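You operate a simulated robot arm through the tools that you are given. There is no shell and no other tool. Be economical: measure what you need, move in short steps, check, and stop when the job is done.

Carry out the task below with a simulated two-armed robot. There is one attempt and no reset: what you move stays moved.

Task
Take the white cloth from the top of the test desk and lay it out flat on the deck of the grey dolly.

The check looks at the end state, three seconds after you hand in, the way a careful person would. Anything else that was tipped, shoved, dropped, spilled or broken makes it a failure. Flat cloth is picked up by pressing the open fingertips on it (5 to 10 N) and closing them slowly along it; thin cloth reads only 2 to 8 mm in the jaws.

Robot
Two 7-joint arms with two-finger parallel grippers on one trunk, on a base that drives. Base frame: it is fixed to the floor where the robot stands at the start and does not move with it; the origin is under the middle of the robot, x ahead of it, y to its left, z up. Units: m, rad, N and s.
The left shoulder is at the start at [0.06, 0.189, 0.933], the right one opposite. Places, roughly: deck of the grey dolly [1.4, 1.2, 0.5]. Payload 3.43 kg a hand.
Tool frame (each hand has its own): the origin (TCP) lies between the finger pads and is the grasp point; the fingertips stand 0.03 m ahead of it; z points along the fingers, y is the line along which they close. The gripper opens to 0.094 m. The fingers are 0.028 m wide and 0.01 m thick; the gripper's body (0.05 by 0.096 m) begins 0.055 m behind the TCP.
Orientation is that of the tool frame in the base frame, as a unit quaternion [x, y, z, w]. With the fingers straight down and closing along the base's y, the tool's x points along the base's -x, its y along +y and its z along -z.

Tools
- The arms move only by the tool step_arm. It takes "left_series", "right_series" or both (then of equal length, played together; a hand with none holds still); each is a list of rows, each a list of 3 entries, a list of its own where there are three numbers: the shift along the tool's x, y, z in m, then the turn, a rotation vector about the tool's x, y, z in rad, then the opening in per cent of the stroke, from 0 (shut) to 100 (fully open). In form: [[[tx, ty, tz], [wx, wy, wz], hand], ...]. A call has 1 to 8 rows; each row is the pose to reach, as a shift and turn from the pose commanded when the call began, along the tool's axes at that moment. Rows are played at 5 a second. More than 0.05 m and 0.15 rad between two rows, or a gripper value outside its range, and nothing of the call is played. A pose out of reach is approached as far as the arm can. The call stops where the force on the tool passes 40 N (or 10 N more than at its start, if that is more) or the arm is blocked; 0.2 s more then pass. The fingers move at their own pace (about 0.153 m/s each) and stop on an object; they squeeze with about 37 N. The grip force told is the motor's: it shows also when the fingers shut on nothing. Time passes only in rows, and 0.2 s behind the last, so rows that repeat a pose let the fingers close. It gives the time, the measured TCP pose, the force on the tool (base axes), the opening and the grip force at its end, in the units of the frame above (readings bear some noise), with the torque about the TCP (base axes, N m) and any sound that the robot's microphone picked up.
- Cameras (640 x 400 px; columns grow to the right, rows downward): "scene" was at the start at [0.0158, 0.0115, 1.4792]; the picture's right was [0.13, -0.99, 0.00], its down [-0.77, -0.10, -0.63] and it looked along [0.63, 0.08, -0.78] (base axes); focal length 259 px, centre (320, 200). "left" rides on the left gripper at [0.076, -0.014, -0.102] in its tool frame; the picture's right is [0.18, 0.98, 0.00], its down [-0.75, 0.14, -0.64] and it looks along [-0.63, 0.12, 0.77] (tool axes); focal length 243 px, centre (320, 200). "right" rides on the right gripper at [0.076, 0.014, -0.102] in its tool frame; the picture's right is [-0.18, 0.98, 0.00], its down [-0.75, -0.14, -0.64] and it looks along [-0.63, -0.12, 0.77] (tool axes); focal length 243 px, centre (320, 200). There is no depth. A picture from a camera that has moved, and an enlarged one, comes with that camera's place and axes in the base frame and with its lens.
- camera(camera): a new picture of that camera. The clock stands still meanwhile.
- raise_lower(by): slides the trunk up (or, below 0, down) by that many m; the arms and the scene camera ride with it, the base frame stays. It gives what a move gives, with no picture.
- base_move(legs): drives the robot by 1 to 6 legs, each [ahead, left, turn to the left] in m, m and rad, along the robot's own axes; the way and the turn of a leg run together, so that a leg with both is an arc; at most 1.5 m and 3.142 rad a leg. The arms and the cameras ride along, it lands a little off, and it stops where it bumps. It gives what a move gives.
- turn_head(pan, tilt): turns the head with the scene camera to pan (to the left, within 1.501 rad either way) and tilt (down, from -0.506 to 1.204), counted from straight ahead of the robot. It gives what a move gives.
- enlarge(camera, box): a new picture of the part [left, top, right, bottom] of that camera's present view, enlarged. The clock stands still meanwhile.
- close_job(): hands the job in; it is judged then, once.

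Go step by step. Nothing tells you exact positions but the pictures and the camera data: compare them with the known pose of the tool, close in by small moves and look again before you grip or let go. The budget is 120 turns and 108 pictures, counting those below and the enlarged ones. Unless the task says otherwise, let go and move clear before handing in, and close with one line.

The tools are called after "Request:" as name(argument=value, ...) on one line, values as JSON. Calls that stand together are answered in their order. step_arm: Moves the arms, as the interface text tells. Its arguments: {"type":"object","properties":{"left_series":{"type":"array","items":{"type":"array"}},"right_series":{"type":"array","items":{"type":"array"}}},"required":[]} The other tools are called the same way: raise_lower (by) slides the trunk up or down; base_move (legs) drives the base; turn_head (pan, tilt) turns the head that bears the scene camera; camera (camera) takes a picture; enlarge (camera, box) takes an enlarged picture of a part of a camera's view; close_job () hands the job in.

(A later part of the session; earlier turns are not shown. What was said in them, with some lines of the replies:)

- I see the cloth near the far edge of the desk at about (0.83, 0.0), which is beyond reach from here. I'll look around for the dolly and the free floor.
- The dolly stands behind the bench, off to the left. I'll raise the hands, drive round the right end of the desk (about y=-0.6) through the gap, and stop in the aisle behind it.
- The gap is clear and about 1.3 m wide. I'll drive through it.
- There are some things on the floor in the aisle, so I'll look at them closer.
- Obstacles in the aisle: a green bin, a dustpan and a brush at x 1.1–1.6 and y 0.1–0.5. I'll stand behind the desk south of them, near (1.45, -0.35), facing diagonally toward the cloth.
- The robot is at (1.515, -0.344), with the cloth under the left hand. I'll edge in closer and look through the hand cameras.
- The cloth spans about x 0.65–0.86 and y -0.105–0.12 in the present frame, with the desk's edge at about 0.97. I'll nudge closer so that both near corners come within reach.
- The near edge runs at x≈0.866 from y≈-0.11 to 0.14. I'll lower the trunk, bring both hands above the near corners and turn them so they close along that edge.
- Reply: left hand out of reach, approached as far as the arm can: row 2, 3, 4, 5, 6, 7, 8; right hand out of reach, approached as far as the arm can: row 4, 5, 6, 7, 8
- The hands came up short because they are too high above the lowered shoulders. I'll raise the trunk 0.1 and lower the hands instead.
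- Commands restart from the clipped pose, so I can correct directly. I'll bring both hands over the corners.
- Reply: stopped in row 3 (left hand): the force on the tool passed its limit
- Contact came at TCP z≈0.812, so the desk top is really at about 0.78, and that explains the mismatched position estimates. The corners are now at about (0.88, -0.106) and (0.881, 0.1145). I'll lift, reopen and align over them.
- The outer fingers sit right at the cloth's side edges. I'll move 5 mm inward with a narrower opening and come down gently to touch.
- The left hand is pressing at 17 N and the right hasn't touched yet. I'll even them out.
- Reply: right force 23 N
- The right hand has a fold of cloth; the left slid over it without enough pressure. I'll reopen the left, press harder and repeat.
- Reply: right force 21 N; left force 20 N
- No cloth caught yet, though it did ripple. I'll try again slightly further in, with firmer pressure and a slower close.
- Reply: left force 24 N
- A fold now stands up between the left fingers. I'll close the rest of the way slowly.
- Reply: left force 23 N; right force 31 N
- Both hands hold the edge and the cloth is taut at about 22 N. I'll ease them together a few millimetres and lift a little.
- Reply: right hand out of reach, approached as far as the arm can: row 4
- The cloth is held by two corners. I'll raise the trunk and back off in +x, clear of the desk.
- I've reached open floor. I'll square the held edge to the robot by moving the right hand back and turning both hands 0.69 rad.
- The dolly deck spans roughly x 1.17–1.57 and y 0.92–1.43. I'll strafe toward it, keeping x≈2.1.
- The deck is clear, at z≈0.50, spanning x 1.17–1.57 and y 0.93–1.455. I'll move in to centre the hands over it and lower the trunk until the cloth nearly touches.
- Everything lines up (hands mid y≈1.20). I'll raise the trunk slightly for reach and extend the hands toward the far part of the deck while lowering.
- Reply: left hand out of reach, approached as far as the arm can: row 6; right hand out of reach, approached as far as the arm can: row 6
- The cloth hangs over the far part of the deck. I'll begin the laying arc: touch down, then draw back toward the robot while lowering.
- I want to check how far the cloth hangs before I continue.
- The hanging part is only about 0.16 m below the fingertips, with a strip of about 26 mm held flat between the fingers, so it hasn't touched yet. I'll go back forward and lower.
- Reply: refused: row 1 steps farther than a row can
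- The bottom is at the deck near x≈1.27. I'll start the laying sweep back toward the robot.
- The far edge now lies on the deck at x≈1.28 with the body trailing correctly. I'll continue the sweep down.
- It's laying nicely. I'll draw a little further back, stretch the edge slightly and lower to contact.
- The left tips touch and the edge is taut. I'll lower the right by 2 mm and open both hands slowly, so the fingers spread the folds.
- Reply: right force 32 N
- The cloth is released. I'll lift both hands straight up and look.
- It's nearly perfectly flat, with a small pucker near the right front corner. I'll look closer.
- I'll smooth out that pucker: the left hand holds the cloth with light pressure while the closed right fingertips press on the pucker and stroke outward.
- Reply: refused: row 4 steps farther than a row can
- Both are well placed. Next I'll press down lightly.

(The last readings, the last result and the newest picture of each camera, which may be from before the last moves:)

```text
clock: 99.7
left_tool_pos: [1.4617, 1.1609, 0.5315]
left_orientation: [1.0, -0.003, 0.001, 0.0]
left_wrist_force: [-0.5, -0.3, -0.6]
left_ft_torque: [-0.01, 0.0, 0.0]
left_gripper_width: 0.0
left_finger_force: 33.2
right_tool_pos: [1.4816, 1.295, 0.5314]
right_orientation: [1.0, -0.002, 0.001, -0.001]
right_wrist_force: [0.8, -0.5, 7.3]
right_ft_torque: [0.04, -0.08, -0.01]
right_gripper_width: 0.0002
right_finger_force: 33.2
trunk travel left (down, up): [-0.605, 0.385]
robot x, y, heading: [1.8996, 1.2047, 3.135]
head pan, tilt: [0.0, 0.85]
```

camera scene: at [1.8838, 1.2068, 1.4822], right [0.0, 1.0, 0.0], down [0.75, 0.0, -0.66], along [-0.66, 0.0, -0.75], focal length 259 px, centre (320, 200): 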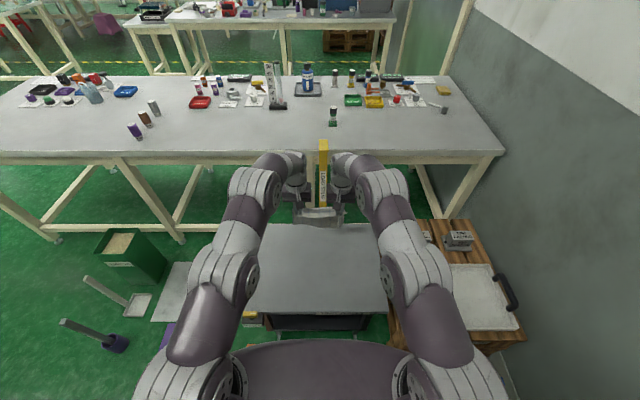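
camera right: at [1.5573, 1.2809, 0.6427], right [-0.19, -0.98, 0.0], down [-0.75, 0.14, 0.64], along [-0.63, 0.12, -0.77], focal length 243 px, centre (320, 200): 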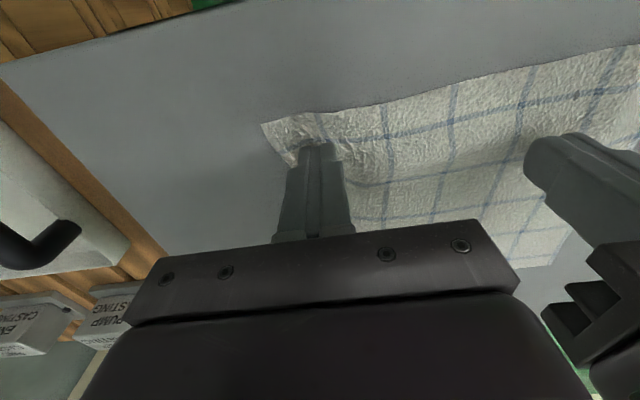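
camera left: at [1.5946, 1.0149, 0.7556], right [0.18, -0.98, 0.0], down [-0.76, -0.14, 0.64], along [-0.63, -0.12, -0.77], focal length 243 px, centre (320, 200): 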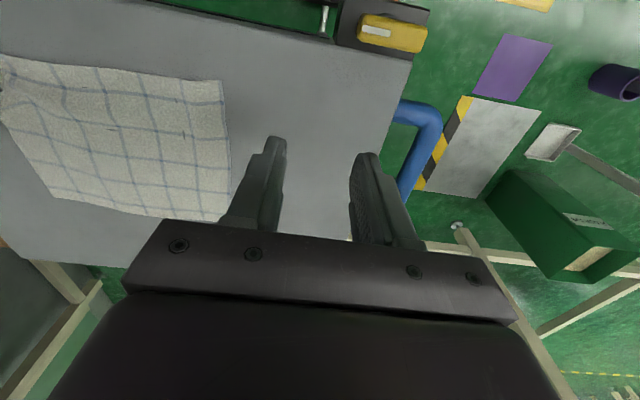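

Request:
step_arm(left_series=[[[0, 0, 0.0008], [0, 0, 0], 0], [[0, 0, 0.0013], [0, 0, 0], 0], [[0, 0, 0.0013], [0, 0, 0], 0], [[0, 0, 0.0013], [0, 0, 0], 0], [[0, 0, 0.0013], [0, 0, 0], 0], [[0, 0, 0.0013], [0, 0, 0], 0], [[0, 0, 0.0013], [0, 0, 0], 0]], right_series=[[[0, 0, 0], [0, 0, 0], 0], [[0, 0, 0], [0, 0, 0], 0], [[0, -0.005, 0], [0, 0, 0], 0], [[0, -0.01, 0], [0, 0, 0], 0], [[0, -0.015, 0], [0, 0, 0], 0], [[0, -0.02, 0], [0, 0, 0], 0], [[0, -0.02, -0.01], [0, 0, 0], 0]])

Request:
camera(camera="right")

```text
clock: 101.0
left_tool_pos: [1.461, 1.1615, 0.5322]
left_orientation: [1.0, -0.004, -0.001, -0.001]
left_wrist_force: [1.8, 2.0, 16.6]
left_ft_torque: [0.01, -0.18, 0.03]
left_gripper_width: 0.0002
left_finger_force: 33.1
right_tool_pos: [1.4817, 1.312, 0.5305]
right_orientation: [1.0, -0.002, 0.001, -0.003]
right_wrist_force: [0.7, 2.0, 13.2]
right_ft_torque: [0.12, -0.05, -0.01]
right_gripper_width: 0.0001
right_finger_force: 33.4
trunk travel left (down, up): [-0.605, 0.385]
robot x, y, heading: [1.8967, 1.2054, 3.14]
head pan, tilt: [0.0, 0.85]
stopped in row 6 (left hand): the force on the tool passed its limit (the readings are from after the stop); the commanded pose is now the measured one
```

```text
48 pictures are left
camera right: at [1.5576, 1.2967, 0.6327], right [-0.19, -0.98, 0.0], down [-0.75, 0.14, 0.64], along [-0.63, 0.12, -0.77], focal length 243 px, centre (320, 200)
```

right: 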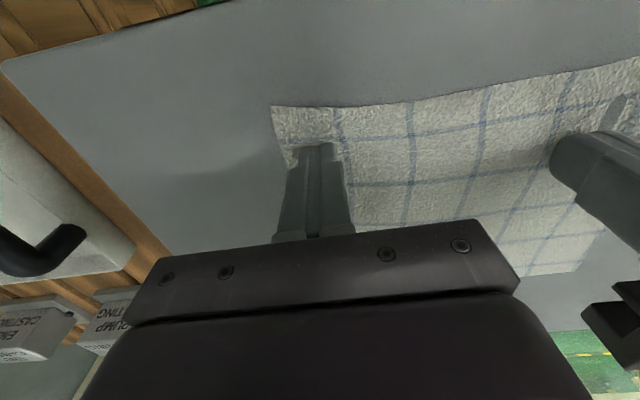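

The pucker is smoothed out. I'll lift both hands straight up, spread them and look.

Request:
step_arm(left_series=[[[0, 0, -0.01], [0, 0, 0], 0], [[0, 0, -0.04], [0, 0, 0], 0], [[0, 0, -0.08], [0, 0, 0], 0], [[0.01, 0.04, -0.1], [0, 0, 0], 0], [[0.02, 0.08, -0.11], [0, 0, 0], 0], [[0.03, 0.12, -0.12], [0, 0, 0], 0], [[0.04, 0.16, -0.12], [0, 0, 0], 0]], right_series=[[[0, 0, -0.01], [0, 0, 0], 0], [[0, 0, -0.04], [0, 0, 0], 0], [[0, 0, -0.08], [0, 0, 0], 0], [[0.01, -0.02, -0.1], [0, 0, 0], 0], [[0.02, -0.04, -0.11], [0, 0, 0], 0], [[0.03, -0.06, -0.12], [0, 0, 0], 0], [[0.04, -0.07, -0.12], [0, 0, 0], 0]])

Request:
enlarge(camera="scene", box=[270, 220, 370, 300])

Request:
camera(camera="right")

Request:
camera(camera="left")

```text
clock: 102.7
left_tool_pos: [1.5024, 0.9994, 0.6518]
left_orientation: [1.0, -0.002, 0.0, 0.0]
left_wrist_force: [-0.5, -0.3, -0.2]
left_ft_torque: [-0.03, 0.03, -0.01]
left_gripper_width: 0.0002
left_finger_force: 33.5
right_tool_pos: [1.5218, 1.3806, 0.651]
right_orientation: [1.0, -0.002, 0.002, -0.001]
right_wrist_force: [0.2, 0.3, -0.7]
right_ft_torque: [0.03, 0.0, -0.03]
right_gripper_width: 0.0001
right_finger_force: 33.0
trunk travel left (down, up): [-0.605, 0.385]
robot x, y, heading: [1.8994, 1.204, 3.143]
head pan, tilt: [0.0, 0.85]
```

```text
5.00 times, centred on (320, 260) of scene
camera zoom: at [1.8824, 1.2057, 1.4822], right [0.0, 1.0, 0.0], down [0.75, 0.0, -0.66], along [-0.66, 0.0, -0.75], focal length 1296 px, centre (320, -100)
```

zoom: 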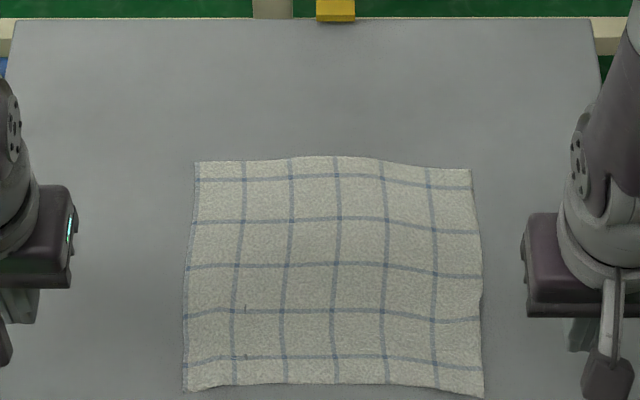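

```text
46 pictures are left
camera right: at [1.5981, 1.367, 0.7532], right [-0.19, -0.98, 0.0], down [-0.76, 0.14, 0.64], along [-0.63, 0.12, -0.77], focal length 243 px, centre (320, 200)
```

right: 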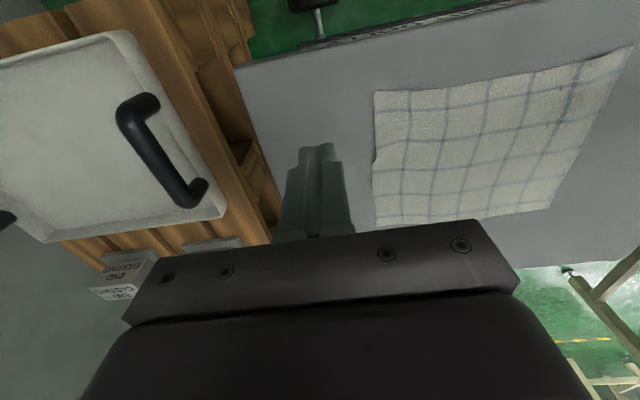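

```text
45 pictures are left
camera left: at [1.5798, 1.0119, 0.7543], right [0.18, -0.98, 0.0], down [-0.75, -0.14, 0.64], along [-0.63, -0.11, -0.77], focal length 243 px, centre (320, 200)
```

left: 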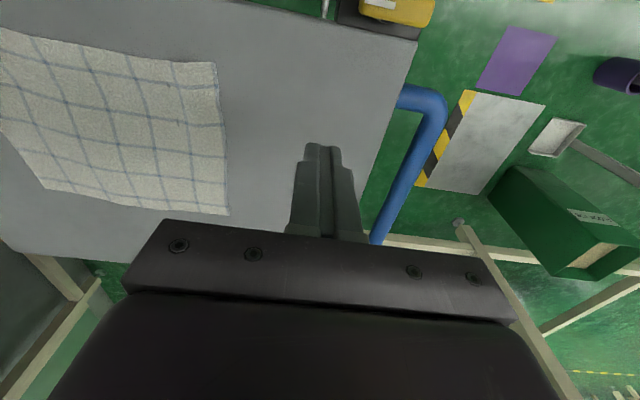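

The cloth lies fully flat, well inside the deck. I'll raise the trunk and back away clear.

Request:
raise_lower(by=0.15)

Request:
base_move(legs=[[-0.3, 0, 0]])

Request:
camera(camera="scene")

```text
clock: 104.4
left_tool_pos: [1.5025, 1.0008, 0.8014]
left_orientation: [1.0, -0.003, 0.0, 0.0]
left_wrist_force: [0.7, -0.2, 0.3]
left_ft_torque: [-0.01, -0.01, -0.02]
left_gripper_width: 0.0
left_finger_force: 33.1
right_tool_pos: [1.5211, 1.3819, 0.8007]
right_orientation: [1.0, -0.003, 0.002, -0.002]
right_wrist_force: [-0.4, 0.0, 0.3]
right_ft_torque: [0.01, 0.03, -0.01]
right_gripper_width: 0.0
right_finger_force: 32.8
trunk travel left (down, up): [-0.755, 0.235]
robot x, y, heading: [1.9014, 1.2059, 3.144]
head pan, tilt: [0.0, 0.85]
```

```text
clock: 106.4
left_tool_pos: [1.7905, 1.004, 0.8021]
left_orientation: [1.0, -0.009, 0.001, 0.0]
left_wrist_force: [0.0, -0.6, -0.4]
left_ft_torque: [-0.01, 0.01, -0.02]
left_gripper_width: 0.0001
left_finger_force: 32.9
right_tool_pos: [1.8152, 1.3846, 0.8018]
right_orientation: [1.0, -0.01, 0.003, -0.002]
right_wrist_force: [-0.1, -0.7, 0.5]
right_ft_torque: [0.03, 0.01, 0.01]
right_gripper_width: 0.0
right_finger_force: 33.2
trunk travel left (down, up): [-0.755, 0.235]
robot x, y, heading: [2.1902, 1.2019, 3.123]
head pan, tilt: [0.0, 0.85]
```

```text
44 pictures are left
camera scene: at [2.1732, 1.2046, 1.6321], right [0.01, 1.0, 0.0], down [0.75, -0.01, -0.66], along [-0.66, 0.01, -0.75], focal length 259 px, centre (320, 200)
```

scene: 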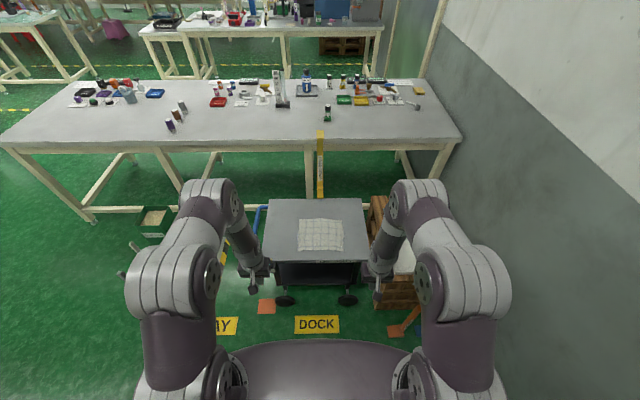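

The cloth lies flat on the dolly deck, the hands are clear and nothing else was disturbed, so I'm handing in.

Request:
close_job()

```text
The job is handed in.
```

The white cloth is off the test desk and lies flat on the deck of the grey dolly; both hands are clear, and nothing else looked disturbed in the last picture.
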